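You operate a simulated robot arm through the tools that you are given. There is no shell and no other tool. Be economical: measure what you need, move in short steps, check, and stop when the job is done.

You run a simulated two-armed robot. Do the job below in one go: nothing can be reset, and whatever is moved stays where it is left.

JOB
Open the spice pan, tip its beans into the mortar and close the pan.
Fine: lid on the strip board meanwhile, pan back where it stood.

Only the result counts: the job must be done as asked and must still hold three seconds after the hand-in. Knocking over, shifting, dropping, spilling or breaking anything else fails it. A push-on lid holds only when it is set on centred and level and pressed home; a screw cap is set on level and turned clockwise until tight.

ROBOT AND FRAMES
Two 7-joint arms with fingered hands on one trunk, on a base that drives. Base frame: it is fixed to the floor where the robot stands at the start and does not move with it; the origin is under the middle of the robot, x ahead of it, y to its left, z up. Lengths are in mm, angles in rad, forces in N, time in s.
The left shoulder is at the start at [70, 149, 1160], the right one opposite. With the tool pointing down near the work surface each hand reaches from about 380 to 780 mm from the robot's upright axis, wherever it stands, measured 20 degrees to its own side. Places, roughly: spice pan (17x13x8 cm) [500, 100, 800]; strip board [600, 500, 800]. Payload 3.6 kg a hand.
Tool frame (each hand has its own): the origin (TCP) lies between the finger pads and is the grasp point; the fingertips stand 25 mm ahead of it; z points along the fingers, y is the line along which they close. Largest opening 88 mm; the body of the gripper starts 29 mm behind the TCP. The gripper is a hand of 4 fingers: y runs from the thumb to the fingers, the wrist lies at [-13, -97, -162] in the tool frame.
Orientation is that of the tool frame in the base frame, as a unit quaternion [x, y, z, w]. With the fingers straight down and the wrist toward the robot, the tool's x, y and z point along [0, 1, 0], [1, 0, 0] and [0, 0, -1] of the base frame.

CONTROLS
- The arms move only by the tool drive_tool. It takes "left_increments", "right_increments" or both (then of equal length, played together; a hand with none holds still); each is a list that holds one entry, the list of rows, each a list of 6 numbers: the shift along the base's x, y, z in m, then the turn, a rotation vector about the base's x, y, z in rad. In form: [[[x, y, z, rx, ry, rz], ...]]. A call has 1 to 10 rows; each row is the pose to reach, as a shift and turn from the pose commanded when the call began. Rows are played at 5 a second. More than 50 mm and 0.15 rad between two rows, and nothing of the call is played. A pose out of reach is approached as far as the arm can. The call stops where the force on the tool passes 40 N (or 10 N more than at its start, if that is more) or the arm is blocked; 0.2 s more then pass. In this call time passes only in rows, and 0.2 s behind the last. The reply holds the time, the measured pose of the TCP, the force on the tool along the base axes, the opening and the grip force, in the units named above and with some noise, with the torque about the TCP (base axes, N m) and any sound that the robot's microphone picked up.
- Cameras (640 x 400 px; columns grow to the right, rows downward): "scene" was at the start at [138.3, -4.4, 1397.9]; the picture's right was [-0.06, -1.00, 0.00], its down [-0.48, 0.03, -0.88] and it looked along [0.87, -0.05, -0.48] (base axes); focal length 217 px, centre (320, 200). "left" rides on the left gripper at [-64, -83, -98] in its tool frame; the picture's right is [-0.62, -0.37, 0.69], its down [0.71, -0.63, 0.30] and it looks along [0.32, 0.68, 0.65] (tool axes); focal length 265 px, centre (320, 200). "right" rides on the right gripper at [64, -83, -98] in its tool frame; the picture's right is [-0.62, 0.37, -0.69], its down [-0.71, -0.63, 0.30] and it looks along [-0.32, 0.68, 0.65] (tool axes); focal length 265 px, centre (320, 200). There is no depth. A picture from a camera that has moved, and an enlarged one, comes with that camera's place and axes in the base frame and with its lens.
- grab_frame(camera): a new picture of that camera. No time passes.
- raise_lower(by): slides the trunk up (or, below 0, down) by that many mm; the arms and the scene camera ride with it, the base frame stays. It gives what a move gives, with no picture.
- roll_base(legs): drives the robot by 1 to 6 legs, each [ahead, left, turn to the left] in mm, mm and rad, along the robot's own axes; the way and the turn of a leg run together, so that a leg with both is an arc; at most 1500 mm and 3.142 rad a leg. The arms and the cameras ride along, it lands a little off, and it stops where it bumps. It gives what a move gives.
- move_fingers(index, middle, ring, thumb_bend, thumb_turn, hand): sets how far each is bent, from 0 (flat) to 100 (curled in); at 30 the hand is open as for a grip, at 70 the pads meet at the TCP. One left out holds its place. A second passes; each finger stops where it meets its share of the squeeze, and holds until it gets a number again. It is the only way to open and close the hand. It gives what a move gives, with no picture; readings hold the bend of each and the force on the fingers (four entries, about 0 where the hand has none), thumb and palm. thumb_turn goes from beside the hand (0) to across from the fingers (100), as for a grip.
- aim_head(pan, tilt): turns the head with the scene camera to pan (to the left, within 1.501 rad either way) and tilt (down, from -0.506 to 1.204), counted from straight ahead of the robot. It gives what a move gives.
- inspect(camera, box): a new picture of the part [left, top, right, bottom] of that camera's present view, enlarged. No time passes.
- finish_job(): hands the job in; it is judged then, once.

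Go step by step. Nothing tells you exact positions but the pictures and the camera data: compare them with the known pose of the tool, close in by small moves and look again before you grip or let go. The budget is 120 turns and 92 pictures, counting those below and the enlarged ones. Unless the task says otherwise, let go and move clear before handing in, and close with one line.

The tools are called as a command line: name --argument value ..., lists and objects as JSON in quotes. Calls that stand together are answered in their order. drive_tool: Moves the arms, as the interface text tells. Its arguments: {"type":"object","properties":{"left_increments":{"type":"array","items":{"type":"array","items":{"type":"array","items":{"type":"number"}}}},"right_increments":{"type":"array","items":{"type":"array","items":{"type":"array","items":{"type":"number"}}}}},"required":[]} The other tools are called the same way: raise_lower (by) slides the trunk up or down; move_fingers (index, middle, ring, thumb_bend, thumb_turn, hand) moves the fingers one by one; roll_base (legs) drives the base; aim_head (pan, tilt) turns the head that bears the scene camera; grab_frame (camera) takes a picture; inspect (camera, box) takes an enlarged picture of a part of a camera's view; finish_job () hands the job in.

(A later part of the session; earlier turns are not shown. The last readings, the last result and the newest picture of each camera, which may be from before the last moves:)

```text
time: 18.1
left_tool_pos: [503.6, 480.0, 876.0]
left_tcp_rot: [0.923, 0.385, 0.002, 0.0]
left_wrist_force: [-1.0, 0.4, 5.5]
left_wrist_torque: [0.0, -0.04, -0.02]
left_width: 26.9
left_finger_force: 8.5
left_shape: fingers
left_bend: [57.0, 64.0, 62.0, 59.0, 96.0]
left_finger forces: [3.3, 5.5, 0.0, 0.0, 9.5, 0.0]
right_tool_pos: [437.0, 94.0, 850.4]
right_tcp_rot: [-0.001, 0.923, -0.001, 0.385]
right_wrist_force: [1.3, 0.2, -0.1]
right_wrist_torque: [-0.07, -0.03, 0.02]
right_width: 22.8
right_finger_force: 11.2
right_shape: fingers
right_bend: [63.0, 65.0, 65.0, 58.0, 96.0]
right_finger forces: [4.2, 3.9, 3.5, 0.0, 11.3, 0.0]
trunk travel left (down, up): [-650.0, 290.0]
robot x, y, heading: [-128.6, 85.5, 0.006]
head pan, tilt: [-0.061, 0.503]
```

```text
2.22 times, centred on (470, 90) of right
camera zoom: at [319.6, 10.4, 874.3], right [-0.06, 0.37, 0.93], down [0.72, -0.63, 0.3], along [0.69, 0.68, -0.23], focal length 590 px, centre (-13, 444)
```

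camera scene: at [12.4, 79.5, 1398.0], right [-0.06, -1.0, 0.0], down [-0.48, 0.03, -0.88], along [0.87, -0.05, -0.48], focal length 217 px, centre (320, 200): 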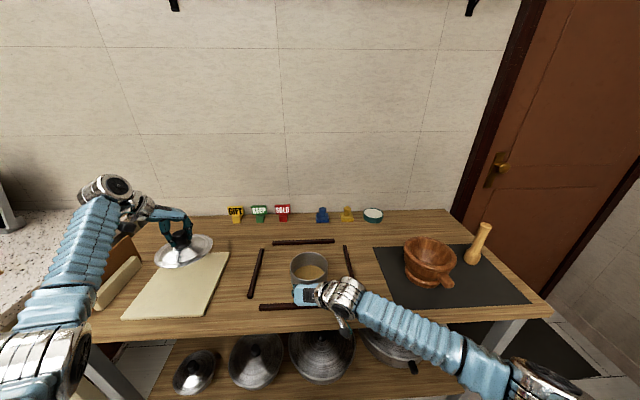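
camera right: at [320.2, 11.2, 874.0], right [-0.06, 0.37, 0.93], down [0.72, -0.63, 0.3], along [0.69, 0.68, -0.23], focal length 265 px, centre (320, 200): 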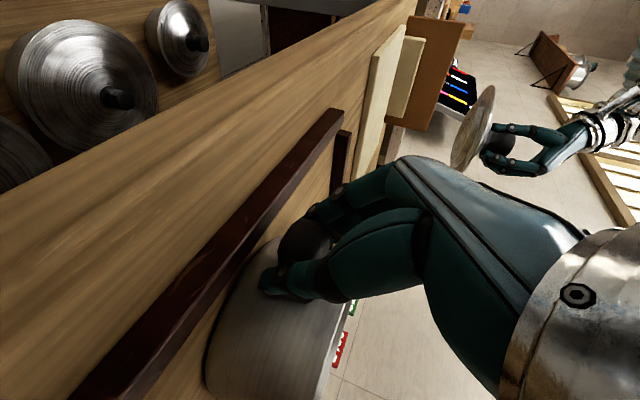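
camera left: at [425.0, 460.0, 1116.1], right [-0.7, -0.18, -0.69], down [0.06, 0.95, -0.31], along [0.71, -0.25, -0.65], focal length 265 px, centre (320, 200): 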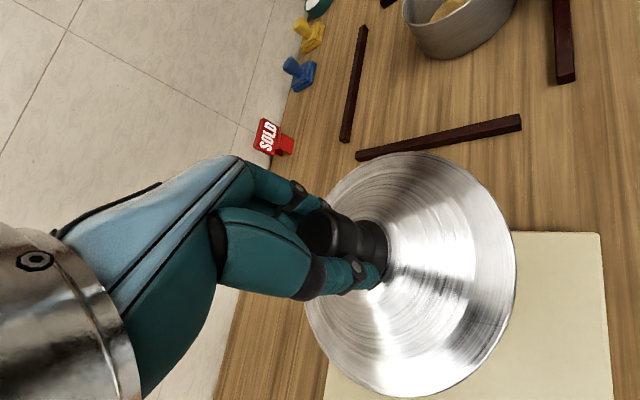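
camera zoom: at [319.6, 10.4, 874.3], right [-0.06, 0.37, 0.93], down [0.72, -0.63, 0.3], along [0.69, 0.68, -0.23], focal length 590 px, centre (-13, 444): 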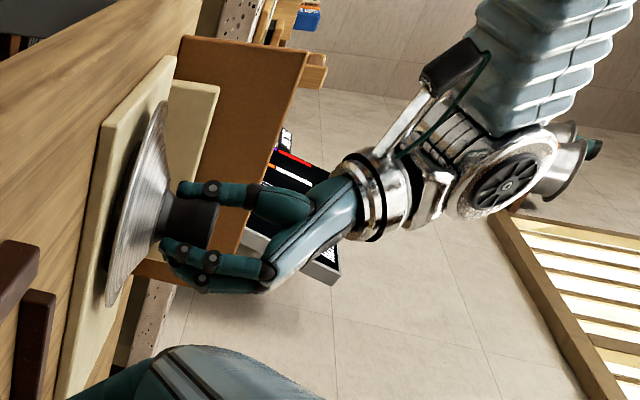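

Contact at z≈876 with 5 N, so the lid rests on the board. I release and go straight up.

move_fingers --hand "left" --index 30 --middle 30 --ring 30 --thumb_bend 30

drive_tool --left_increments '[[[0, 0, 0.03, 0, 0, 0], [0, 0, 0.07, 0, 0, 0], [0, 0, 0.11, 0, 0, 0], [0, 0.0, 0.14, 0, 0, 0]]]'

grab_frame --camera "left"

grab_frame --camera "scene"

```text
time: 19.1
left_tool_pos: [504.9, 480.6, 874.0]
left_tcp_rot: [0.923, 0.384, -0.001, 0.0]
left_wrist_force: [0.4, 0.5, -0.8]
left_wrist_torque: [0.0, -0.01, 0.02]
left_width: 84.6
left_finger_force: 0.0
left_shape: fingers
left_bend: [30.0, 30.0, 30.0, 30.0, 97.0]
left_finger forces: [0.0, 0.1, 0.0, 0.0, 0.0, 0.0]
right_tool_pos: [436.6, 94.8, 850.4]
right_tcp_rot: [-0.002, 0.923, -0.001, 0.385]
right_wrist_force: [0.0, -0.8, 2.2]
right_wrist_torque: [-0.11, 0.01, -0.03]
right_width: 22.8
right_finger_force: 11.5
right_shape: fingers
right_bend: [63.0, 65.0, 65.0, 58.0, 96.0]
right_finger forces: [4.4, 3.8, 3.4, 0.0, 11.1, 0.2]
trunk travel left (down, up): [-650.0, 290.0]
robot x, y, heading: [-125.0, 86.1, 0.001]
head pan, tilt: [-0.061, 0.503]
```

```text
time: 20.1
left_tool_pos: [503.6, 481.8, 1013.0]
left_tcp_rot: [0.923, 0.385, 0.0, 0.0]
left_wrist_force: [-0.1, 0.3, -1.0]
left_wrist_torque: [-0.01, -0.02, -0.02]
left_width: 84.3
left_finger_force: 0.1
left_shape: fingers
left_bend: [30.0, 30.0, 30.0, 30.0, 97.0]
left_finger forces: [0.1, 0.1, 0.0, 0.1, 0.1, 0.0]
right_tool_pos: [437.2, 93.8, 849.8]
right_tcp_rot: [-0.001, 0.923, -0.001, 0.385]
right_wrist_force: [-0.2, 0.9, 1.7]
right_wrist_torque: [-0.1, -0.03, 0.01]
right_width: 23.1
right_finger_force: 10.8
right_shape: fingers
right_bend: [63.0, 65.0, 65.0, 58.0, 96.0]
right_finger forces: [4.3, 3.8, 3.3, 0.0, 11.0, 0.0]
trunk travel left (down, up): [-650.0, 290.0]
robot x, y, heading: [-127.3, 81.9, 0.007]
head pan, tilt: [-0.061, 0.503]
```

```text
59 pictures are left
camera left: at [399.5, 493.1, 1111.5], right [-0.7, -0.18, -0.69], down [0.06, 0.95, -0.3], along [0.71, -0.25, -0.65], focal length 265 px, centre (320, 200)
```

left: 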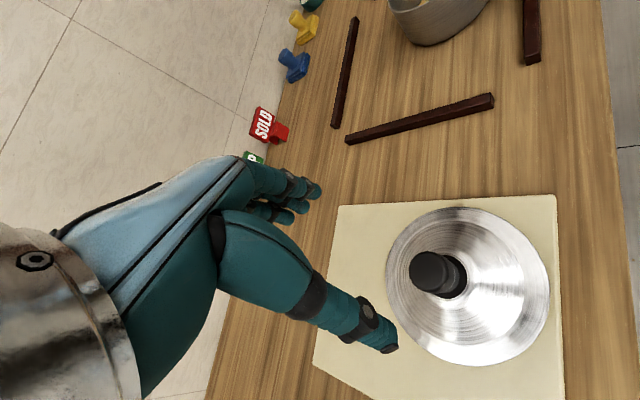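

```text
58 pictures are left
camera scene: at [12.2, 77.8, 1398.0], right [-0.06, -1.0, 0.0], down [-0.48, 0.03, -0.88], along [0.87, -0.05, -0.48], focal length 217 px, centre (320, 200)
```

scene: 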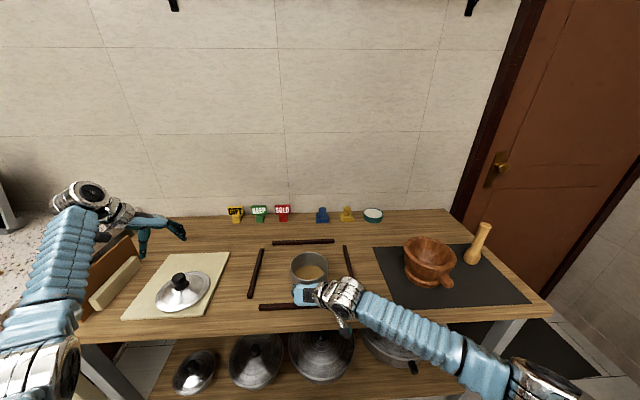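

The lid sits safely on the board. Before lifting I measure the mortar and try a firmer squeeze on the handle.

move_fingers --hand "right" --index 90 --middle 90 --ring 90 --thumb_bend 90

inspect --camera "scene" --box '[380, 210, 500, 310]'

```text
time: 21.1
left_tool_pos: [503.2, 481.6, 1012.4]
left_tcp_rot: [0.923, 0.384, 0.0, 0.0]
left_wrist_force: [0.0, 0.1, 0.0]
left_wrist_torque: [0.03, 0.02, 0.01]
left_width: 84.6
left_finger_force: 0.0
left_shape: fingers
left_bend: [30.0, 30.0, 30.0, 30.0, 97.0]
left_finger forces: [0.0, 0.0, 0.0, 0.0, 0.0, 0.1]
right_tool_pos: [437.7, 95.0, 850.2]
right_tcp_rot: [-0.002, 0.923, -0.002, 0.385]
right_wrist_force: [0.9, -0.4, 0.6]
right_wrist_torque: [-0.06, -0.02, 0.09]
right_width: 22.9
right_finger_force: 21.0
right_shape: fingers
right_bend: [71.0, 71.0, 72.0, 56.0, 94.0]
right_finger forces: [7.4, 6.6, 7.1, 0.1, 20.1, 0.1]
trunk travel left (down, up): [-650.0, 290.0]
robot x, y, heading: [-123.0, 84.2, 0.001]
head pan, tilt: [-0.061, 0.503]
```

```text
4.00 times, centred on (440, 260) of scene
camera zoom: at [12.6, 78.4, 1398.0], right [-0.06, -1.0, 0.0], down [-0.48, 0.03, -0.88], along [0.87, -0.05, -0.48], focal length 868 px, centre (-160, -40)
```

zoom: 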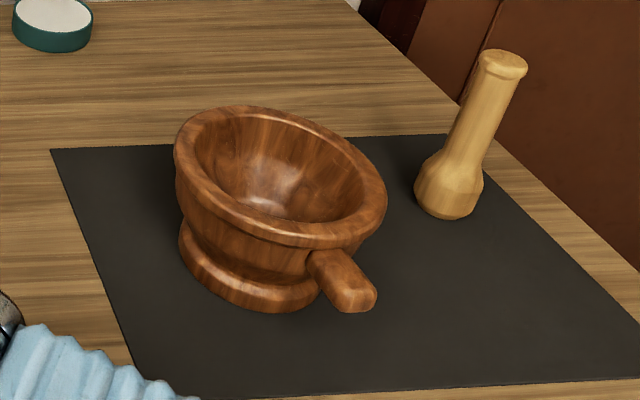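

Grip is now 21 N. I'll lift the pan a little and check that it stays level.

drive_tool --right_increments '[[[0, 0, 0.015, 0, 0, 0], [0, 0, 0.03, 0, 0, 0], [0, 0, 0.05, 0, 0, 0]]]'

inspect --camera "scene" --box '[250, 220, 370, 320]'

grab_frame --camera "right"

```text
time: 21.9
left_tool_pos: [503.0, 480.9, 1012.1]
left_tcp_rot: [0.923, 0.384, 0.001, 0.0]
left_wrist_force: [0.1, 0.3, -0.2]
left_wrist_torque: [0.01, 0.01, -0.02]
left_width: 84.4
left_finger_force: 0.0
left_shape: fingers
left_bend: [30.0, 30.0, 30.0, 30.0, 97.0]
left_finger forces: [0.1, 0.0, 0.0, 0.1, 0.0, 0.0]
right_tool_pos: [436.6, 93.8, 901.8]
right_tcp_rot: [-0.001, 0.923, -0.001, 0.384]
right_wrist_force: [-0.7, 0.9, -2.5]
right_wrist_torque: [0.01, 0.2, 0.01]
right_width: 23.0
right_finger_force: 15.9
right_shape: fingers
right_bend: [71.0, 71.0, 75.0, 57.0, 92.0]
right_finger forces: [9.4, 6.6, 0.1, 0.1, 16.3, 0.0]
trunk travel left (down, up): [-650.0, 290.0]
robot x, y, heading: [-125.9, 81.4, 0.001]
head pan, tilt: [-0.061, 0.503]
```

```text
4.00 times, centred on (310, 270) of scene
camera zoom: at [12.9, 78.3, 1397.9], right [-0.06, -1.0, 0.0], down [-0.48, 0.03, -0.88], along [0.87, -0.05, -0.48], focal length 868 px, centre (360, -80)
```

zoom: 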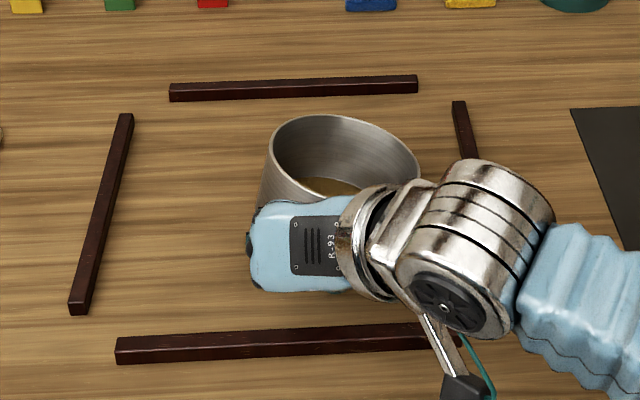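

```text
55 pictures are left
camera right: at [320.6, 10.4, 924.8], right [-0.05, 0.37, 0.93], down [0.72, -0.63, 0.29], along [0.69, 0.68, -0.23], focal length 265 px, centre (320, 200)
```

right: 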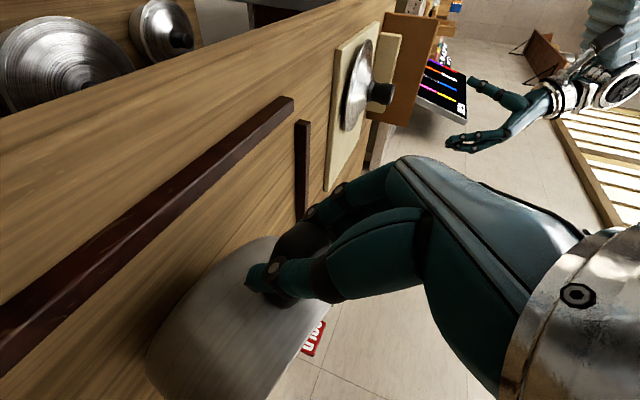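

The pan rolled and yawed in the grip, because only the index finger and middle finger caught it, and just at the handle's tip. I'll set it back down and re-grip about 10 mm further in with index and middle.

drive_tool --right_increments '[[[0, 0, -0.02, 0, 0, 0], [0, 0, -0.035, 0, 0, 0], [0, 0, -0.043, 0, 0, 0], [0, 0, -0.05, 0, 0, 0]]]'

inspect --camera "scene" --box '[250, 220, 370, 320]'

```text
time: 22.9
left_tool_pos: [502.7, 481.7, 1013.5]
left_tcp_rot: [0.923, 0.384, -0.001, 0.0]
left_wrist_force: [-0.4, 0.5, 0.5]
left_wrist_torque: [0.01, 0.01, -0.01]
left_width: 84.5
left_finger_force: 0.1
left_shape: fingers
left_bend: [30.0, 30.0, 30.0, 30.0, 97.0]
left_finger forces: [0.0, 0.0, 0.0, 0.0, 0.0, 0.1]
right_tool_pos: [436.2, 94.8, 852.4]
right_tcp_rot: [-0.002, 0.923, -0.001, 0.386]
right_wrist_force: [-1.6, -1.1, 2.4]
right_wrist_torque: [-0.21, 0.02, -0.03]
right_width: 22.9
right_finger_force: 16.0
right_shape: fingers
right_bend: [71.0, 72.0, 75.0, 56.0, 95.0]
right_finger forces: [6.5, 9.8, 0.1, 0.0, 16.2, 0.1]
trunk travel left (down, up): [-650.0, 290.0]
robot x, y, heading: [-126.4, 81.0, 0.003]
head pan, tilt: [-0.061, 0.503]
```

```text
4.00 times, centred on (310, 270) of scene
camera zoom: at [12.1, 78.3, 1398.1], right [-0.06, -1.0, 0.0], down [-0.48, 0.03, -0.88], along [0.87, -0.05, -0.48], focal length 868 px, centre (360, -80)
```

zoom: 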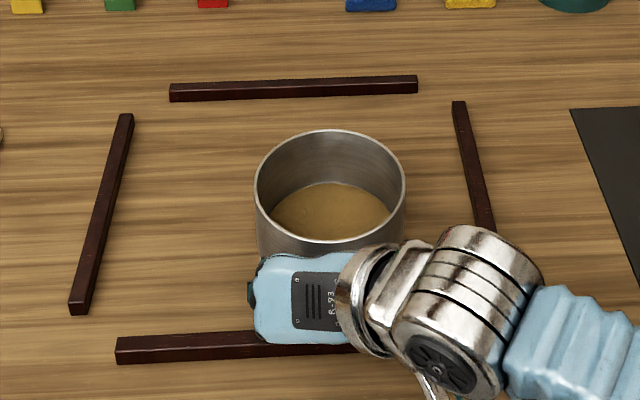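

The pan is flat again, yawed about 0.2 rad with its centre near (535,76). I'll open the right hand and look.

move_fingers --hand "right" --index 30 --middle 30 --ring 30 --thumb_bend 30

drive_tool --right_increments '[[[-0.03, 0, 0.03, 0, 0, 0], [-0.055, 0, 0.055, 0, 0, 0], [-0.08, 0, 0.08, 0, 0, 0]]]' --left_increments '[[[0, -0.05, 0.03, 0, 0, 0], [0, -0.1, 0.06, 0, 0, 0], [0, -0.15, 0.08, 0, 0, 0]]]'

grab_frame --camera "right"

grab_frame --camera "left"

inspect --camera "scene" --box '[250, 220, 370, 320]'

```text
time: 23.9
left_tool_pos: [504.1, 480.3, 1012.1]
left_tcp_rot: [0.923, 0.384, -0.001, 0.0]
left_wrist_force: [0.2, -1.3, -0.2]
left_wrist_torque: [0.01, 0.02, 0.02]
left_width: 84.6
left_finger_force: 0.0
left_shape: fingers
left_bend: [30.0, 30.0, 30.0, 30.0, 97.0]
left_finger forces: [0.0, 0.0, 0.0, 0.0, 0.1, 0.1]
right_tool_pos: [438.1, 94.1, 850.9]
right_tcp_rot: [-0.001, 0.923, -0.001, 0.384]
right_wrist_force: [0.0, -0.1, 0.4]
right_wrist_torque: [0.02, 0.0, -0.03]
right_width: 84.3
right_finger_force: 0.0
right_shape: fingers
right_bend: [30.0, 30.0, 30.0, 30.0, 97.0]
right_finger forces: [0.1, 0.0, 0.1, 0.0, 0.0, 0.0]
trunk travel left (down, up): [-650.0, 290.0]
robot x, y, heading: [-126.6, 85.6, 0.002]
head pan, tilt: [-0.061, 0.503]
```

```text
refused: row 1 steps farther than a row can; nothing moved
```

```text
53 pictures are left
camera right: at [320.7, 11.3, 874.0], right [-0.06, 0.37, 0.93], down [0.72, -0.63, 0.3], along [0.69, 0.68, -0.23], focal length 265 px, centre (320, 200)
```

right: 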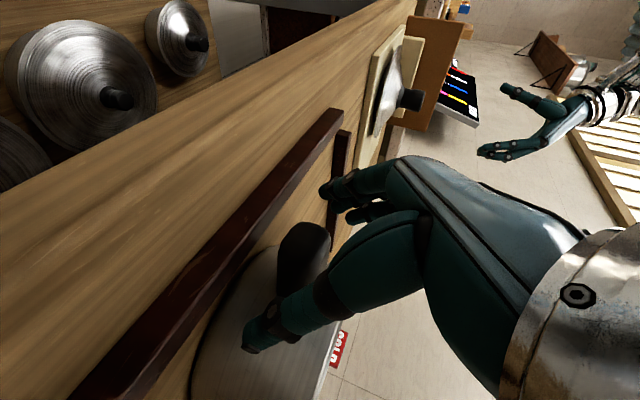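

```text
52 pictures are left
camera left: at [400.6, 493.6, 1110.5], right [-0.7, -0.18, -0.69], down [0.06, 0.95, -0.3], along [0.71, -0.25, -0.65], focal length 265 px, centre (320, 200)
```

left: 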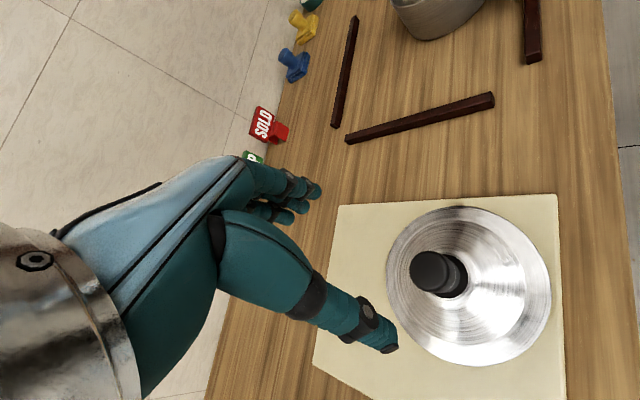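

```text
4.00 times, centred on (310, 270) of scene
camera zoom: at [13.5, 78.5, 1397.9], right [-0.06, -1.0, 0.0], down [-0.48, 0.03, -0.88], along [0.87, -0.05, -0.48], focal length 868 px, centre (360, -80)
```

zoom: 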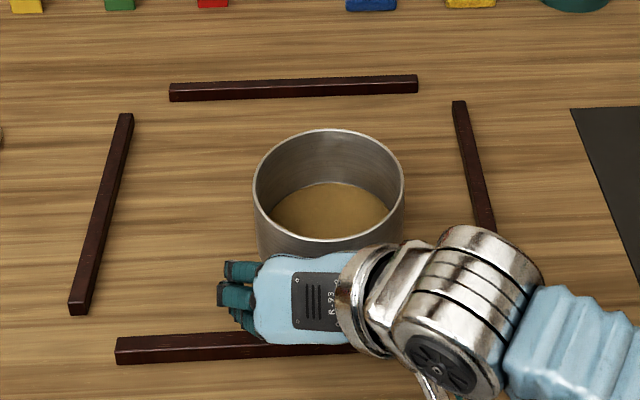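

I'll bring the left hand back over the pan, to the same viewpoint as before, to see the handle's exact position.

drive_tool --left_increments '[[[0, -0.02, 0.03, 0, 0, 0], [0, -0.06, 0.05, 0, 0, 0], [0.002, -0.1, 0.05, 0, 0, 0], [0.005, -0.14, 0.05, 0, 0, 0], [0.008, -0.18, 0.05, 0, 0, 0], [0.012, -0.22, 0.05, 0, 0, 0], [0.015, -0.26, 0.045, 0, 0, 0], [0.018, -0.3, 0.035, 0, 0, 0], [0.02, -0.34, 0.03, 0, 0, 0], [0.022, -0.375, 0.024, 0, 0, 0]]]' --right_increments '[[[-0.02, 0, 0.02, 0, 0, 0], [-0.04, 0, 0.04, 0, 0, 0], [-0.06, 0, 0.06, 0, 0, 0], [-0.06, 0, 0.06, 0, 0, 0], [-0.06, 0, 0.06, 0, 0, 0], [-0.06, 0, 0.06, 0, 0, 0], [-0.06, 0, 0.06, 0, 0, 0], [-0.06, 0, 0.06, 0, 0, 0], [-0.06, 0, 0.06, 0, 0, 0], [-0.06, 0, 0.06, 0, 0, 0]]]'

grab_frame --camera "left"

grab_frame --camera "right"

```text
time: 26.1
left_tool_pos: [527.7, 102.6, 1035.6]
left_tcp_rot: [0.923, 0.385, 0.001, 0.0]
left_wrist_force: [-0.1, -0.3, -0.1]
left_wrist_torque: [0.01, 0.01, 0.01]
left_width: 84.4
left_finger_force: 0.0
left_shape: fingers
left_bend: [30.0, 30.0, 30.0, 30.0, 97.0]
left_finger forces: [0.0, 0.1, 0.0, 0.0, 0.0, 0.1]
right_tool_pos: [378.1, 93.8, 910.9]
right_tcp_rot: [-0.001, 0.923, -0.001, 0.386]
right_wrist_force: [-0.7, 0.2, 0.1]
right_wrist_torque: [0.0, 0.0, -0.01]
right_width: 84.2
right_finger_force: 0.1
right_shape: fingers
right_bend: [30.0, 30.0, 30.0, 30.0, 97.0]
right_finger forces: [0.1, 0.0, 0.0, 0.1, 0.0, 0.0]
trunk travel left (down, up): [-650.0, 290.0]
robot x, y, heading: [-123.1, 80.1, 0.006]
head pan, tilt: [-0.061, 0.503]
```

```text
50 pictures are left
camera left: at [423.6, 115.0, 1134.7], right [-0.7, -0.18, -0.69], down [0.05, 0.95, -0.3], along [0.71, -0.25, -0.65], focal length 265 px, centre (320, 200)
```

left: 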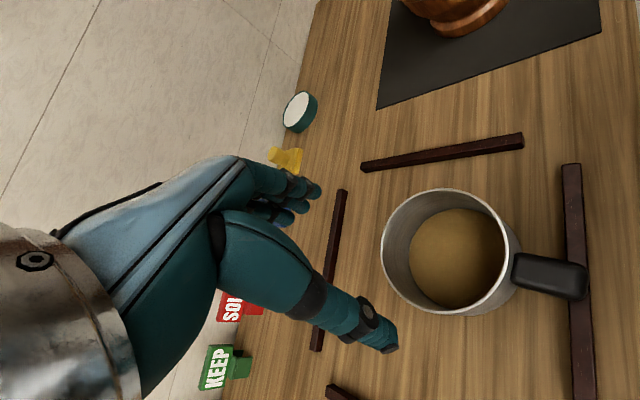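

```text
49 pictures are left
camera right: at [261.3, 9.4, 933.8], right [-0.06, 0.37, 0.93], down [0.72, -0.63, 0.29], along [0.69, 0.68, -0.23], focal length 265 px, centre (320, 200)
```

right: 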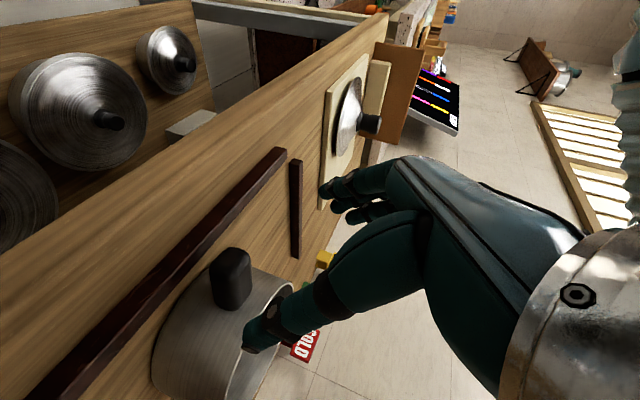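

The handle now runs from about (430,86) to (470,82). Before re-gripping I rehearse the pour turn with the empty right hand in free space near the mortar, to find a workable direction.

drive_tool --right_increments '[[[0, -0.02, 0.035, 0, 0, 0], [0, -0.05, 0.07, 0, 0, 0], [0, -0.08, 0.1, 0, 0, 0], [0.01, -0.115, 0.13, 0, 0, 0], [0.02, -0.15, 0.16, 0, 0, 0], [0.03, -0.195, 0.17, 0, 0, 0], [0.04, -0.24, 0.17, 0, 0, 0], [0.05, -0.28, 0.17, 0, 0, 0], [0.06, -0.32, 0.17, 0, 0, 0]]]'

drive_tool --right_increments '[[[0, 0, 0, 0.14, 0, 0], [0, 0, 0, 0.28, 0, 0], [0, 0, 0, 0.42, 0, 0], [0, 0, 0, 0.56, 0, 0], [0, 0, 0, 0.7, 0, 0], [0, 0, 0, 0.84, 0, 0], [0, 0, 0, 0.98, 0, 0], [0, 0, 0, 1.12, 0, 0], [0, 0, 0, 1.26, 0, 0], [0, 0, 0, 1.4, 0, 0]]]'

drive_tool --right_increments '[[[0, 0, 0, 0.14, 0, 0], [0, 0, 0, 0.28, 0, 0], [0, 0, 0, 0.42, 0, 0], [0, 0, 0, 0.56, 0, 0], [0, 0, 0, 0.7, 0, 0], [0, 0, 0, 0.84, 0, 0]]]'

grab_frame --camera "scene"

```text
time: 28.1
left_tool_pos: [528.2, 103.9, 1035.1]
left_tcp_rot: [0.923, 0.384, 0.0, -0.002]
left_wrist_force: [-0.1, -0.6, 0.1]
left_wrist_torque: [-0.02, -0.01, 0.0]
left_width: 84.4
left_finger_force: 0.0
left_shape: fingers
left_bend: [30.0, 30.0, 30.0, 30.0, 97.0]
left_finger forces: [0.0, 0.0, 0.1, 0.1, 0.1, 0.0]
right_tool_pos: [436.8, -226.0, 1082.5]
right_tcp_rot: [-0.002, 0.923, 0.001, 0.385]
right_wrist_force: [-0.7, -0.9, 0.4]
right_wrist_torque: [0.0, 0.01, 0.03]
right_width: 84.9
right_finger_force: 0.1
right_shape: fingers
right_bend: [30.0, 30.0, 30.0, 30.0, 97.0]
right_finger forces: [0.0, 0.0, 0.1, 0.0, 0.0, 0.0]
trunk travel left (down, up): [-650.0, 290.0]
robot x, y, heading: [-123.6, 83.0, 0.002]
head pan, tilt: [-0.061, 0.503]
```

```text
time: 30.4
left_tool_pos: [526.5, 104.9, 1035.9]
left_tcp_rot: [0.923, 0.385, -0.001, 0.0]
left_wrist_force: [0.3, 0.1, -1.0]
left_wrist_torque: [-0.04, -0.01, 0.02]
left_width: 84.2
left_finger_force: 0.0
left_shape: fingers
left_bend: [30.0, 30.0, 30.0, 30.0, 97.0]
left_finger forces: [0.0, 0.0, 0.0, 0.0, 0.1, 0.1]
right_tool_pos: [435.9, -226.3, 1082.7]
right_tcp_rot: [0.248, 0.707, 0.593, 0.295]
right_wrist_force: [-0.3, -0.3, 1.3]
right_wrist_torque: [-0.02, -0.02, -0.01]
right_width: 84.4
right_finger_force: 0.1
right_shape: fingers
right_bend: [30.0, 30.0, 30.0, 30.0, 97.0]
right_finger forces: [0.0, 0.0, 0.0, 0.1, 0.0, 0.0]
trunk travel left (down, up): [-650.0, 290.0]
robot x, y, heading: [-126.2, 82.7, 0.002]
head pan, tilt: [-0.061, 0.503]
```

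```text
time: 31.7
left_tool_pos: [525.4, 103.7, 1035.8]
left_tcp_rot: [0.923, 0.384, -0.001, 0.0]
left_wrist_force: [0.3, 0.0, -0.3]
left_wrist_torque: [0.02, -0.01, -0.02]
left_width: 84.2
left_finger_force: 0.0
left_shape: fingers
left_bend: [30.0, 30.0, 30.0, 30.0, 97.0]
left_finger forces: [0.1, 0.0, 0.0, 0.0, 0.1, 0.0]
right_tool_pos: [428.0, -270.8, 1093.5]
right_tcp_rot: [0.345, 0.486, 0.77, 0.228]
right_wrist_force: [-0.5, -0.2, 0.3]
right_wrist_torque: [-0.01, 0.01, 0.0]
right_width: 84.5
right_finger_force: 0.1
right_shape: fingers
right_bend: [30.0, 30.0, 30.0, 30.0, 97.0]
right_finger forces: [0.1, 0.0, 0.0, 0.0, 0.0, 0.1]
trunk travel left (down, up): [-650.0, 290.0]
robot x, y, heading: [-126.9, 80.8, 0.008]
head pan, tilt: [-0.061, 0.503]
stopped in row 6 (right hand): the arm was blocked; the commanded pose is now the measured one
```

```text
48 pictures are left
camera scene: at [12.8, 78.6, 1398.0], right [-0.06, -1.0, 0.0], down [-0.48, 0.03, -0.88], along [0.87, -0.05, -0.48], focal length 217 px, centre (320, 200)
```

scene: 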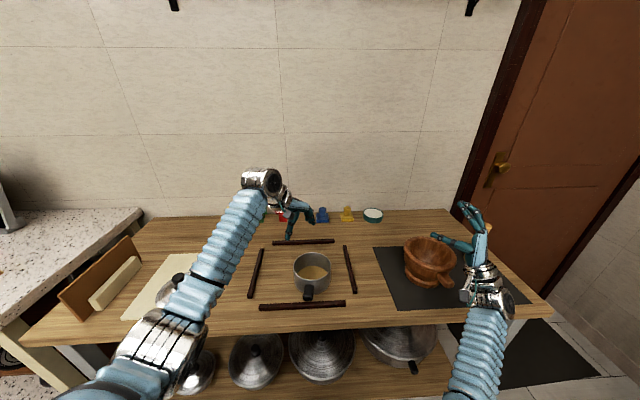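

Turning about +x works up to ~2.1–2.2 rad. I'll test whether a steeper finger angle (≈15° from vertical), which grips the short handle better, also reaches the pouring pose.

drive_tool --right_increments '[[[0.01, 0.01, 0.0, 0, -0.077, 0.105], [0.01, 0.02, 0.0, 0, -0.153, 0.21], [0.01, 0.03, 0, 0, -0.23, 0.315], [0.01, 0.04, 0, 0, -0.306, 0.42]]]'

grab_frame --camera "right"

```text
time: 32.7
left_tool_pos: [525.3, 103.2, 1037.5]
left_tcp_rot: [0.924, 0.383, 0.001, 0.001]
left_wrist_force: [-0.4, 0.4, 0.0]
left_wrist_torque: [-0.03, 0.0, 0.02]
left_width: 84.2
left_finger_force: 0.1
left_shape: fingers
left_bend: [30.0, 30.0, 30.0, 30.0, 97.0]
left_finger forces: [0.0, 0.0, 0.0, 0.1, 0.0, 0.1]
right_tool_pos: [436.2, -228.9, 1094.2]
right_tcp_rot: [0.114, 0.506, 0.844, 0.135]
right_wrist_force: [-0.1, -0.1, -0.6]
right_wrist_torque: [-0.02, -0.01, 0.02]
right_width: 84.4
right_finger_force: 0.1
right_shape: fingers
right_bend: [30.0, 30.0, 30.0, 30.0, 97.0]
right_finger forces: [0.0, 0.0, 0.0, 0.0, 0.1, 0.1]
trunk travel left (down, up): [-650.0, 290.0]
robot x, y, heading: [-122.4, 80.8, 0.005]
head pan, tilt: [-0.061, 0.503]
```

```text
47 pictures are left
camera right: at [352.0, -250.5, 977.8], right [0.31, -0.95, -0.03], down [0.84, 0.29, -0.46], along [0.44, 0.12, 0.89], focal length 265 px, centre (320, 200)
```

right: 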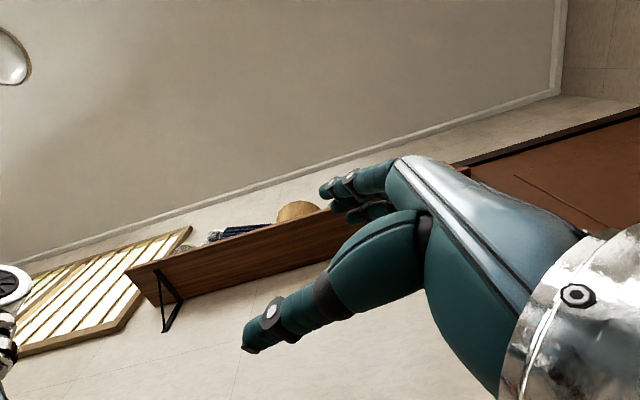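

The steep grip reaches 120° too, but its wrist hangs ~165 mm below the handle, forcing a high pour. I'll test the opposite turn (about −x), which would let me pour lower.

drive_tool --right_increments '[[[0, 0, 0, -0.14, 0, 0], [0, 0, 0, -0.28, 0, 0], [0, 0, 0, -0.42, 0, 0], [0, 0, 0, -0.56, 0, 0], [0, 0, 0, -0.7, 0, 0], [0, 0, 0, -0.84, 0, 0], [0, 0, 0, -0.98, 0, 0], [0, 0, 0, -1.12, 0, 0], [0, 0, 0, -1.26, 0, 0], [0, 0, 0, -1.4, 0, 0]]]'

drive_tool --right_increments '[[[0, -0.01, 0, -0.14, 0, 0], [0, -0.02, 0, -0.28, 0, 0], [0, -0.03, 0, -0.42, 0, 0], [0, -0.04, 0, -0.56, 0, 0], [0, -0.05, 0, -0.7, 0, 0], [0, -0.05, 0, -0.84, 0, 0], [0, -0.05, 0, -0.98, 0, 0], [0, -0.05, 0, -1.12, 0, 0], [0, -0.05, 0, -1.26, 0, 0], [0, -0.05, 0, -1.4, 0, 0]]]'

drive_tool --right_increments '[[[0, 0, 0, -0.14, 0, 0], [0, 0, 0, -0.28, 0, 0], [0, 0, 0, -0.42, 0, 0], [0, 0, 0, -0.56, 0, 0], [0, 0, 0, -0.7, 0, 0], [0, 0, 0, -0.84, 0, 0], [0, 0, 0, -0.98, 0, 0], [0, 0, 0, -1.12, 0, 0], [0, 0, 0, -1.26, 0, 0]]]'

grab_frame --camera "scene"

```text
time: 34.9
left_tool_pos: [525.8, 103.8, 1035.6]
left_tcp_rot: [0.923, 0.384, 0.0, 0.0]
left_wrist_force: [-0.4, 0.1, 0.5]
left_wrist_torque: [-0.01, 0.03, 0.02]
left_width: 84.4
left_finger_force: 0.1
left_shape: fingers
left_bend: [30.0, 30.0, 30.0, 30.0, 97.0]
left_finger forces: [0.1, 0.0, 0.0, 0.0, 0.0, 0.0]
right_tool_pos: [438.5, -229.4, 1092.5]
right_tcp_rot: [0.003, 0.931, 0.319, 0.177]
right_wrist_force: [0.9, 0.0, 1.0]
right_wrist_torque: [0.02, 0.05, -0.01]
right_width: 84.6
right_finger_force: 0.1
right_shape: fingers
right_bend: [30.0, 30.0, 30.0, 30.0, 97.0]
right_finger forces: [0.1, 0.0, 0.0, 0.1, 0.1, 0.0]
trunk travel left (down, up): [-650.0, 290.0]
robot x, y, heading: [-128.5, 79.6, 0.004]
head pan, tilt: [-0.061, 0.503]
```

```text
time: 37.1
left_tool_pos: [526.7, 103.6, 1036.7]
left_tcp_rot: [0.923, 0.384, 0.0, 0.0]
left_wrist_force: [1.0, 0.5, 0.7]
left_wrist_torque: [0.0, -0.01, -0.03]
left_width: 84.5
left_finger_force: 0.1
left_shape: fingers
left_bend: [30.0, 30.0, 30.0, 30.0, 97.0]
left_finger forces: [0.0, 0.1, 0.1, 0.0, 0.1, 0.0]
right_tool_pos: [438.2, -278.3, 1093.0]
right_tcp_rot: [-0.111, 0.917, -0.357, 0.137]
right_wrist_force: [0.4, 0.8, 0.1]
right_wrist_torque: [-0.01, 0.0, -0.02]
right_width: 84.4
right_finger_force: 0.0
right_shape: fingers
right_bend: [30.0, 30.0, 30.0, 30.0, 97.0]
right_finger forces: [0.0, 0.0, 0.0, 0.0, 0.1, 0.0]
trunk travel left (down, up): [-650.0, 290.0]
robot x, y, heading: [-126.8, 78.1, 0.005]
head pan, tilt: [-0.061, 0.503]
```

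```text
time: 39.1
left_tool_pos: [528.0, 104.7, 1035.5]
left_tcp_rot: [0.923, 0.384, 0.0, 0.0]
left_wrist_force: [-0.2, -0.1, -0.1]
left_wrist_torque: [0.0, -0.01, 0.02]
left_width: 84.6
left_finger_force: 0.1
left_shape: fingers
left_bend: [30.0, 30.0, 30.0, 30.0, 97.0]
left_finger forces: [0.1, 0.0, 0.1, 0.0, 0.0, 0.1]
right_tool_pos: [438.9, -278.5, 1092.7]
right_tcp_rot: [0.17, -0.532, 0.828, -0.046]
right_wrist_force: [-0.8, 0.6, -0.2]
right_wrist_torque: [-0.02, -0.01, 0.0]
right_width: 84.4
right_finger_force: 0.0
right_shape: fingers
right_bend: [30.0, 30.0, 30.0, 30.0, 97.0]
right_finger forces: [0.0, 0.0, 0.0, 0.1, 0.1, 0.0]
trunk travel left (down, up): [-650.0, 290.0]
robot x, y, heading: [-124.9, 79.2, 0.0]
head pan, tilt: [-0.061, 0.503]
```

```text
46 pictures are left
camera scene: at [13.1, 78.9, 1397.9], right [-0.06, -1.0, 0.0], down [-0.48, 0.03, -0.88], along [0.87, -0.05, -0.48], focal length 217 px, centre (320, 200)
```

scene: 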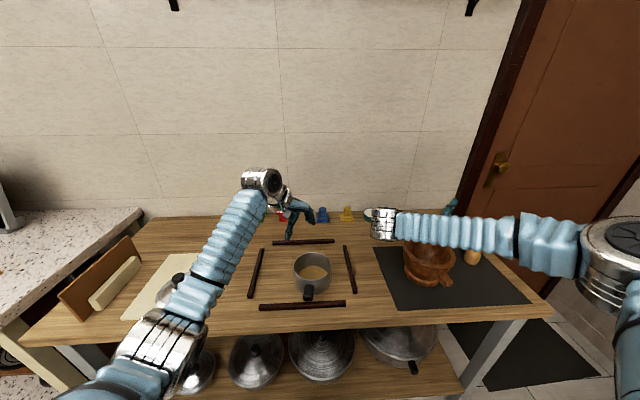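

Both directions work, but the −x turn folds the forearm back next to the pan, so I'll pour with +x. To locate the mortar accurately, I raise the trunk for a second viewpoint.

raise_lower --by 250

drive_tool --right_increments '[[[0, 0, 0, 0.14, 0, 0], [0, 0, 0, 0.28, 0, 0], [0, 0, 0, 0.42, 0, 0], [0, 0, 0, 0.56, 0, 0], [0, 0, 0, 0.7, 0, 0], [0, 0, 0, 0.84, 0, 0], [0, 0, 0, 0.98, 0, 0], [0, 0, 0, 1.12, 0, 0], [0, 0, 0, 1.26, 0, 0], [0, 0, 0, 1.4, 0, 0]]]'

drive_tool --right_increments '[[[-0.01, 0.03, 0, 0.12, 0, 0], [-0.02, 0.06, 0, 0.24, 0, 0], [-0.03, 0.09, 0, 0.36, 0, 0], [-0.03, 0.12, 0, 0.48, 0, 0], [-0.03, 0.15, 0, 0.6, 0, 0]]]'

aim_head --pan -0.35 --tilt 0.8

grab_frame --camera "scene"

```text
time: 41.7
left_tool_pos: [526.9, 103.5, 1286.8]
left_tcp_rot: [0.923, 0.384, 0.0, -0.001]
left_wrist_force: [-0.3, -0.8, -0.5]
left_wrist_torque: [0.02, 0.01, -0.01]
left_width: 84.5
left_finger_force: 0.0
left_shape: fingers
left_bend: [30.0, 30.0, 30.0, 30.0, 97.0]
left_finger forces: [0.0, 0.0, 0.1, 0.0, 0.1, 0.0]
right_tool_pos: [439.6, -279.0, 1342.3]
right_tcp_rot: [0.171, -0.533, 0.827, -0.045]
right_wrist_force: [0.3, 0.4, 0.0]
right_wrist_torque: [-0.01, 0.0, -0.02]
right_width: 84.7
right_finger_force: 0.0
right_shape: fingers
right_bend: [30.0, 30.0, 30.0, 30.0, 97.0]
right_finger forces: [0.0, 0.0, 0.0, 0.0, 0.0, 0.1]
trunk travel left (down, up): [-900.0, 40.0]
robot x, y, heading: [-122.6, 81.4, -0.001]
head pan, tilt: [-0.061, 0.503]
```

```text
time: 43.9
left_tool_pos: [526.9, 103.3, 1287.6]
left_tcp_rot: [0.923, 0.384, 0.0, 0.0]
left_wrist_force: [-0.1, 1.2, 0.5]
left_wrist_torque: [0.0, 0.0, -0.02]
left_width: 84.5
left_finger_force: 0.1
left_shape: fingers
left_bend: [30.0, 30.0, 30.0, 30.0, 97.0]
left_finger forces: [0.0, 0.0, 0.0, 0.0, 0.0, 0.0]
right_tool_pos: [438.8, -278.8, 1341.0]
right_tcp_rot: [-0.101, 0.941, -0.289, 0.144]
right_wrist_force: [0.0, -0.8, 0.2]
right_wrist_torque: [0.01, -0.02, 0.02]
right_width: 84.2
right_finger_force: 0.1
right_shape: fingers
right_bend: [30.0, 30.0, 30.0, 30.0, 97.0]
right_finger forces: [0.1, 0.0, 0.1, 0.1, 0.0, 0.0]
trunk travel left (down, up): [-900.0, 40.0]
robot x, y, heading: [-124.9, 83.2, 0.001]
head pan, tilt: [-0.061, 0.503]
```

```text
time: 45.1
left_tool_pos: [528.2, 104.1, 1285.7]
left_tcp_rot: [0.923, 0.384, -0.001, -0.001]
left_wrist_force: [-0.2, -0.1, 1.4]
left_wrist_torque: [0.0, 0.02, -0.03]
left_width: 84.2
left_finger_force: 0.0
left_shape: fingers
left_bend: [30.0, 30.0, 30.0, 30.0, 97.0]
left_finger forces: [0.1, 0.1, 0.0, 0.0, 0.1, 0.1]
right_tool_pos: [409.5, -127.6, 1345.7]
right_tcp_rot: [-0.053, 0.984, 0.001, 0.17]
right_wrist_force: [0.3, 0.0, 0.0]
right_wrist_torque: [0.0, 0.04, -0.02]
right_width: 84.4
right_finger_force: 0.0
right_shape: fingers
right_bend: [30.0, 30.0, 30.0, 30.0, 97.0]
right_finger forces: [0.1, 0.0, 0.0, 0.0, 0.0, 0.0]
trunk travel left (down, up): [-900.0, 40.0]
robot x, y, heading: [-124.6, 82.4, 0.002]
head pan, tilt: [-0.061, 0.503]
```

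```text
time: 45.9
left_tool_pos: [526.9, 103.9, 1286.4]
left_tcp_rot: [0.923, 0.384, 0.0, 0.0]
left_wrist_force: [0.2, -0.1, 0.0]
left_wrist_torque: [0.02, -0.02, 0.04]
left_width: 84.7
left_finger_force: 0.0
left_shape: fingers
left_bend: [30.0, 30.0, 30.0, 30.0, 97.0]
left_finger forces: [0.1, 0.0, 0.0, 0.0, 0.0, 0.0]
right_tool_pos: [409.8, -129.1, 1344.7]
right_tcp_rot: [-0.055, 0.984, 0.0, 0.169]
right_wrist_force: [0.7, 0.1, 0.3]
right_wrist_torque: [-0.02, -0.01, 0.02]
right_width: 84.9
right_finger_force: 0.1
right_shape: fingers
right_bend: [30.0, 30.0, 30.0, 30.0, 97.0]
right_finger forces: [0.1, 0.0, 0.0, 0.0, 0.0, 0.0]
trunk travel left (down, up): [-900.0, 40.0]
robot x, y, heading: [-127.5, 85.7, 0.003]
head pan, tilt: [-0.351, 0.799]
```

```text
45 pictures are left
camera scene: at [-2.0, 55.9, 1622.4], right [-0.34, -0.94, 0.0], down [-0.67, 0.24, -0.7], along [0.66, -0.24, -0.72], focal length 217 px, centre (320, 200)
```

scene: 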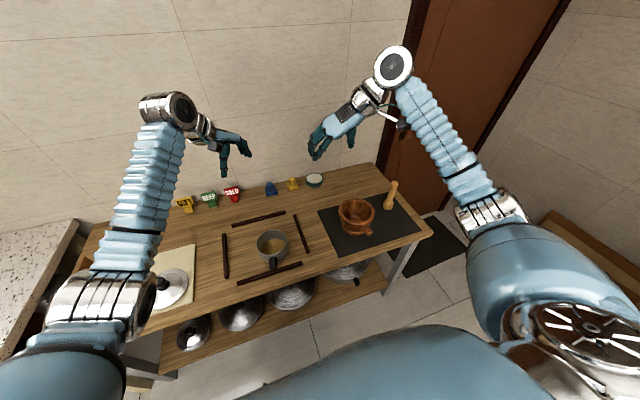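

inspect --camera "scene" --box '[320, 180, 400, 230]'

inspect --camera "scene" --box '[220, 205, 324, 270]'

```text
8.00 times, centred on (360, 205) of scene
camera zoom: at [-2.0, 55.9, 1622.4], right [-0.34, -0.94, 0.0], down [-0.67, 0.24, -0.7], along [0.66, -0.24, -0.72], focal length 1736 px, centre (0, 160)
```

zoom: 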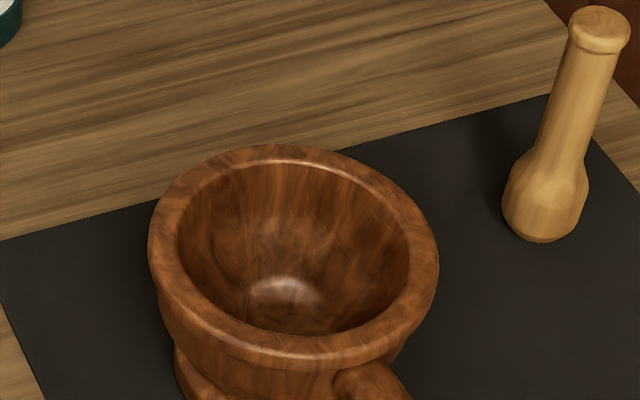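

```text
6.15 times, centred on (272, 238) of scene
camera zoom: at [-2.0, 55.9, 1622.4], right [-0.34, -0.94, 0.0], down [-0.67, 0.24, -0.7], along [0.66, -0.24, -0.72], focal length 1336 px, centre (615, -31)
```

zoom: 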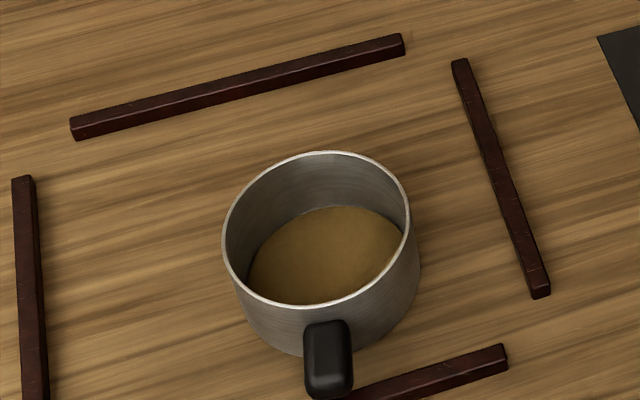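

Mortar rim centre ≈ (549,−325,880), inner radius ≈ 65. Pan centre ≈ (531,72), with its handle from (430,85) to (468,78). I'll lower the trunk back, move the left hand aside, and bring the right hand above the handle with a steep, yaw-matched grip.

raise_lower --by -250

drive_tool --left_increments '[[[0, 0.045, 0.01, 0, 0, 0], [0, 0.09, 0.02, 0, 0, 0], [0, 0.13, 0.03, 0, 0, 0], [0, 0.17, 0.04, 0, 0, 0], [-0.01, 0.21, 0.04, 0, 0, 0], [-0.02, 0.25, 0.04, 0, 0, 0], [-0.02, 0.29, 0.04, 0, 0, 0]]]' --right_increments '[[[0.0, 0.01, -0.01, 0.003, 0.024, -0.037], [0.01, 0.04, -0.02, 0.006, 0.048, -0.074], [0.02, 0.08, -0.035, 0.009, 0.072, -0.111], [0.03, 0.12, -0.05, 0.012, 0.096, -0.148], [0.037, 0.155, -0.07, 0.016, 0.12, -0.185], [0.043, 0.185, -0.1, 0.019, 0.144, -0.222], [0.046, 0.208, -0.13, 0.022, 0.167, -0.259]]]'

grab_frame --camera "right"

grab_frame --camera "scene"

```text
time: 48.5
left_tool_pos: [527.1, 104.2, 1036.7]
left_tcp_rot: [0.923, 0.384, -0.001, 0.0]
left_wrist_force: [0.4, 0.8, -0.2]
left_wrist_torque: [0.0, 0.0, -0.04]
left_width: 84.2
left_finger_force: 0.0
left_shape: fingers
left_bend: [30.0, 30.0, 30.0, 30.0, 97.0]
left_finger forces: [0.0, 0.0, 0.0, 0.1, 0.1, 0.0]
right_tool_pos: [409.8, -128.1, 1094.6]
right_tcp_rot: [-0.055, 0.984, 0.002, 0.168]
right_wrist_force: [0.3, -0.2, 0.1]
right_wrist_torque: [-0.01, -0.02, 0.0]
right_width: 84.3
right_finger_force: 0.0
right_shape: fingers
right_bend: [30.0, 30.0, 30.0, 30.0, 97.0]
right_finger forces: [0.0, 0.0, 0.0, 0.1, 0.0, 0.0]
trunk travel left (down, up): [-650.0, 290.0]
robot x, y, heading: [-126.6, 81.7, 0.006]
head pan, tilt: [-0.351, 0.799]
```

```text
time: 50.1
left_tool_pos: [507.6, 395.0, 1075.1]
left_tcp_rot: [0.923, 0.384, -0.001, 0.001]
left_wrist_force: [-0.1, 0.4, 0.2]
left_wrist_torque: [-0.01, 0.02, 0.0]
left_width: 84.6
left_finger_force: 0.1
left_shape: fingers
left_bend: [30.0, 30.0, 30.0, 30.0, 97.0]
left_finger forces: [0.0, 0.1, 0.0, 0.0, 0.0, 0.1]
right_tool_pos: [455.3, 82.0, 964.4]
right_tcp_rot: [0.075, 0.993, -0.006, 0.086]
right_wrist_force: [-0.7, 0.4, 0.9]
right_wrist_torque: [0.0, 0.01, -0.01]
right_width: 84.3
right_finger_force: 0.0
right_shape: fingers
right_bend: [30.0, 30.0, 30.0, 30.0, 97.0]
right_finger forces: [0.0, 0.1, 0.1, 0.0, 0.0, 0.0]
trunk travel left (down, up): [-650.0, 290.0]
robot x, y, heading: [-122.5, 81.9, 0.003]
head pan, tilt: [-0.351, 0.799]
```

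```text
42 pictures are left
camera right: at [361.7, 12.9, 1049.3], right [0.54, 0.29, 0.79], down [0.65, -0.74, -0.18], along [0.53, 0.61, -0.59], focal length 265 px, centre (320, 200)
```

right: 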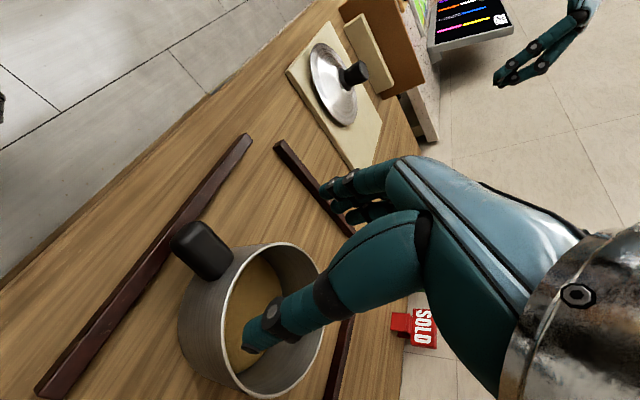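

```text
41 pictures are left
camera scene: at [-1.6, 58.2, 1372.4], right [-0.34, -0.94, 0.0], down [-0.67, 0.24, -0.7], along [0.66, -0.24, -0.72], focal length 217 px, centre (320, 200)
```

scene: 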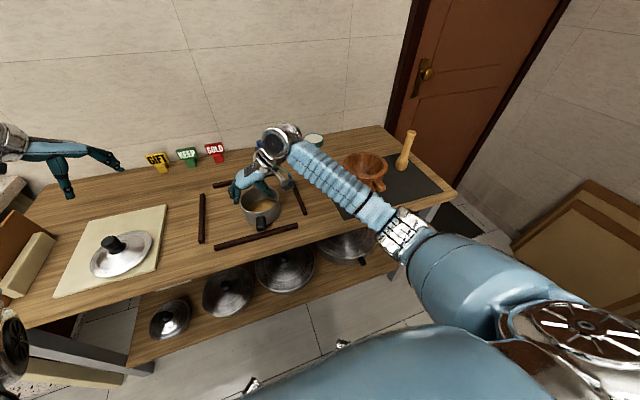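

I'll flatten the ring finger so it clears the rim, then descend partway and look.

move_fingers --hand "right" --ring 0

drive_tool --right_increments '[[[0, 0, -0.03, 0, 0, 0], [0, 0, -0.06, 0, 0, 0]]]'

grab_frame --camera "right"

inspect --camera "scene" --box '[200, 150, 328, 250]'

```text
time: 51.1
left_tool_pos: [507.9, 393.3, 1077.0]
left_tcp_rot: [0.923, 0.385, 0.0, 0.0]
left_wrist_force: [0.7, -0.1, 0.3]
left_wrist_torque: [0.0, 0.0, 0.01]
left_width: 84.5
left_finger_force: 0.0
left_shape: fingers
left_bend: [30.0, 30.0, 30.0, 30.0, 97.0]
left_finger forces: [0.0, 0.0, 0.0, 0.0, 0.0, 0.0]
right_tool_pos: [455.6, 82.9, 965.2]
right_tcp_rot: [0.075, 0.993, -0.006, 0.086]
right_wrist_force: [0.7, 1.0, -0.5]
right_wrist_torque: [0.0, 0.01, -0.02]
right_width: 84.6
right_finger_force: 0.1
right_shape: fingers
right_bend: [30.0, 30.0, 0.0, 30.0, 97.0]
right_finger forces: [0.0, 0.0, 0.0, 0.1, 0.0, 0.1]
trunk travel left (down, up): [-650.0, 290.0]
robot x, y, heading: [-126.2, 82.2, 0.004]
head pan, tilt: [-0.351, 0.799]
```

```text
time: 51.7
left_tool_pos: [508.2, 394.4, 1076.0]
left_tcp_rot: [0.923, 0.384, -0.001, 0.001]
left_wrist_force: [0.0, -0.9, 0.3]
left_wrist_torque: [-0.02, -0.02, -0.02]
left_width: 84.2
left_finger_force: 0.1
left_shape: fingers
left_bend: [30.0, 30.0, 30.0, 30.0, 97.0]
left_finger forces: [0.1, 0.0, 0.0, 0.0, 0.0, 0.0]
right_tool_pos: [457.0, 82.4, 905.2]
right_tcp_rot: [0.075, 0.994, -0.006, 0.085]
right_wrist_force: [-0.3, -0.1, 0.0]
right_wrist_torque: [-0.01, 0.01, -0.04]
right_width: 84.4
right_finger_force: 0.1
right_shape: fingers
right_bend: [30.0, 30.0, 0.0, 30.0, 97.0]
right_finger forces: [0.0, 0.0, 0.0, 0.1, 0.1, 0.0]
trunk travel left (down, up): [-650.0, 290.0]
robot x, y, heading: [-124.7, 82.8, 0.002]
head pan, tilt: [-0.351, 0.799]
```

```text
40 pictures are left
camera right: at [363.8, 11.1, 990.2], right [0.54, 0.29, 0.79], down [0.65, -0.74, -0.18], along [0.53, 0.61, -0.59], focal length 265 px, centre (320, 200)
```

right: 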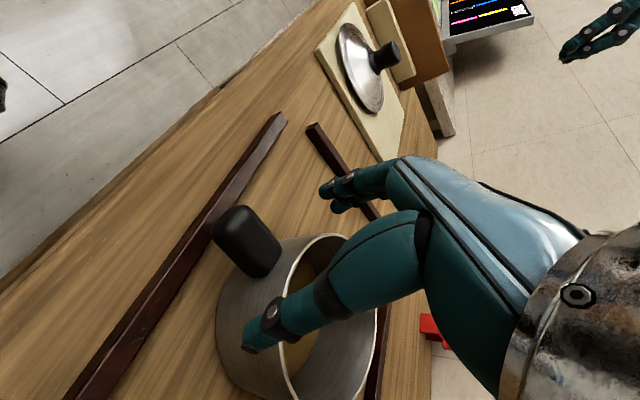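

```text
4.00 times, centred on (264, 200) of scene
camera zoom: at [-1.7, 56.4, 1372.4], right [-0.34, -0.94, 0.0], down [-0.67, 0.24, -0.7], along [0.66, -0.24, -0.72], focal length 868 px, centre (544, 200)
```

zoom: 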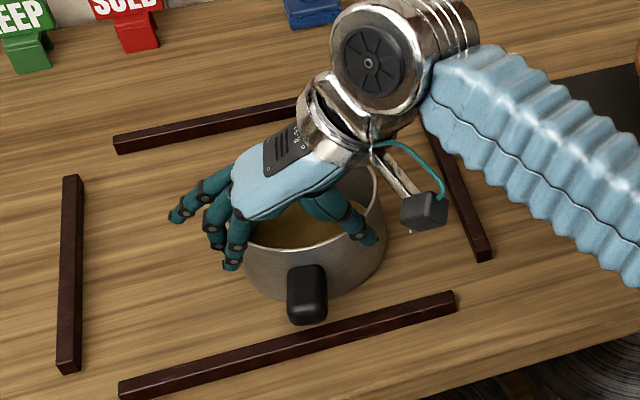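

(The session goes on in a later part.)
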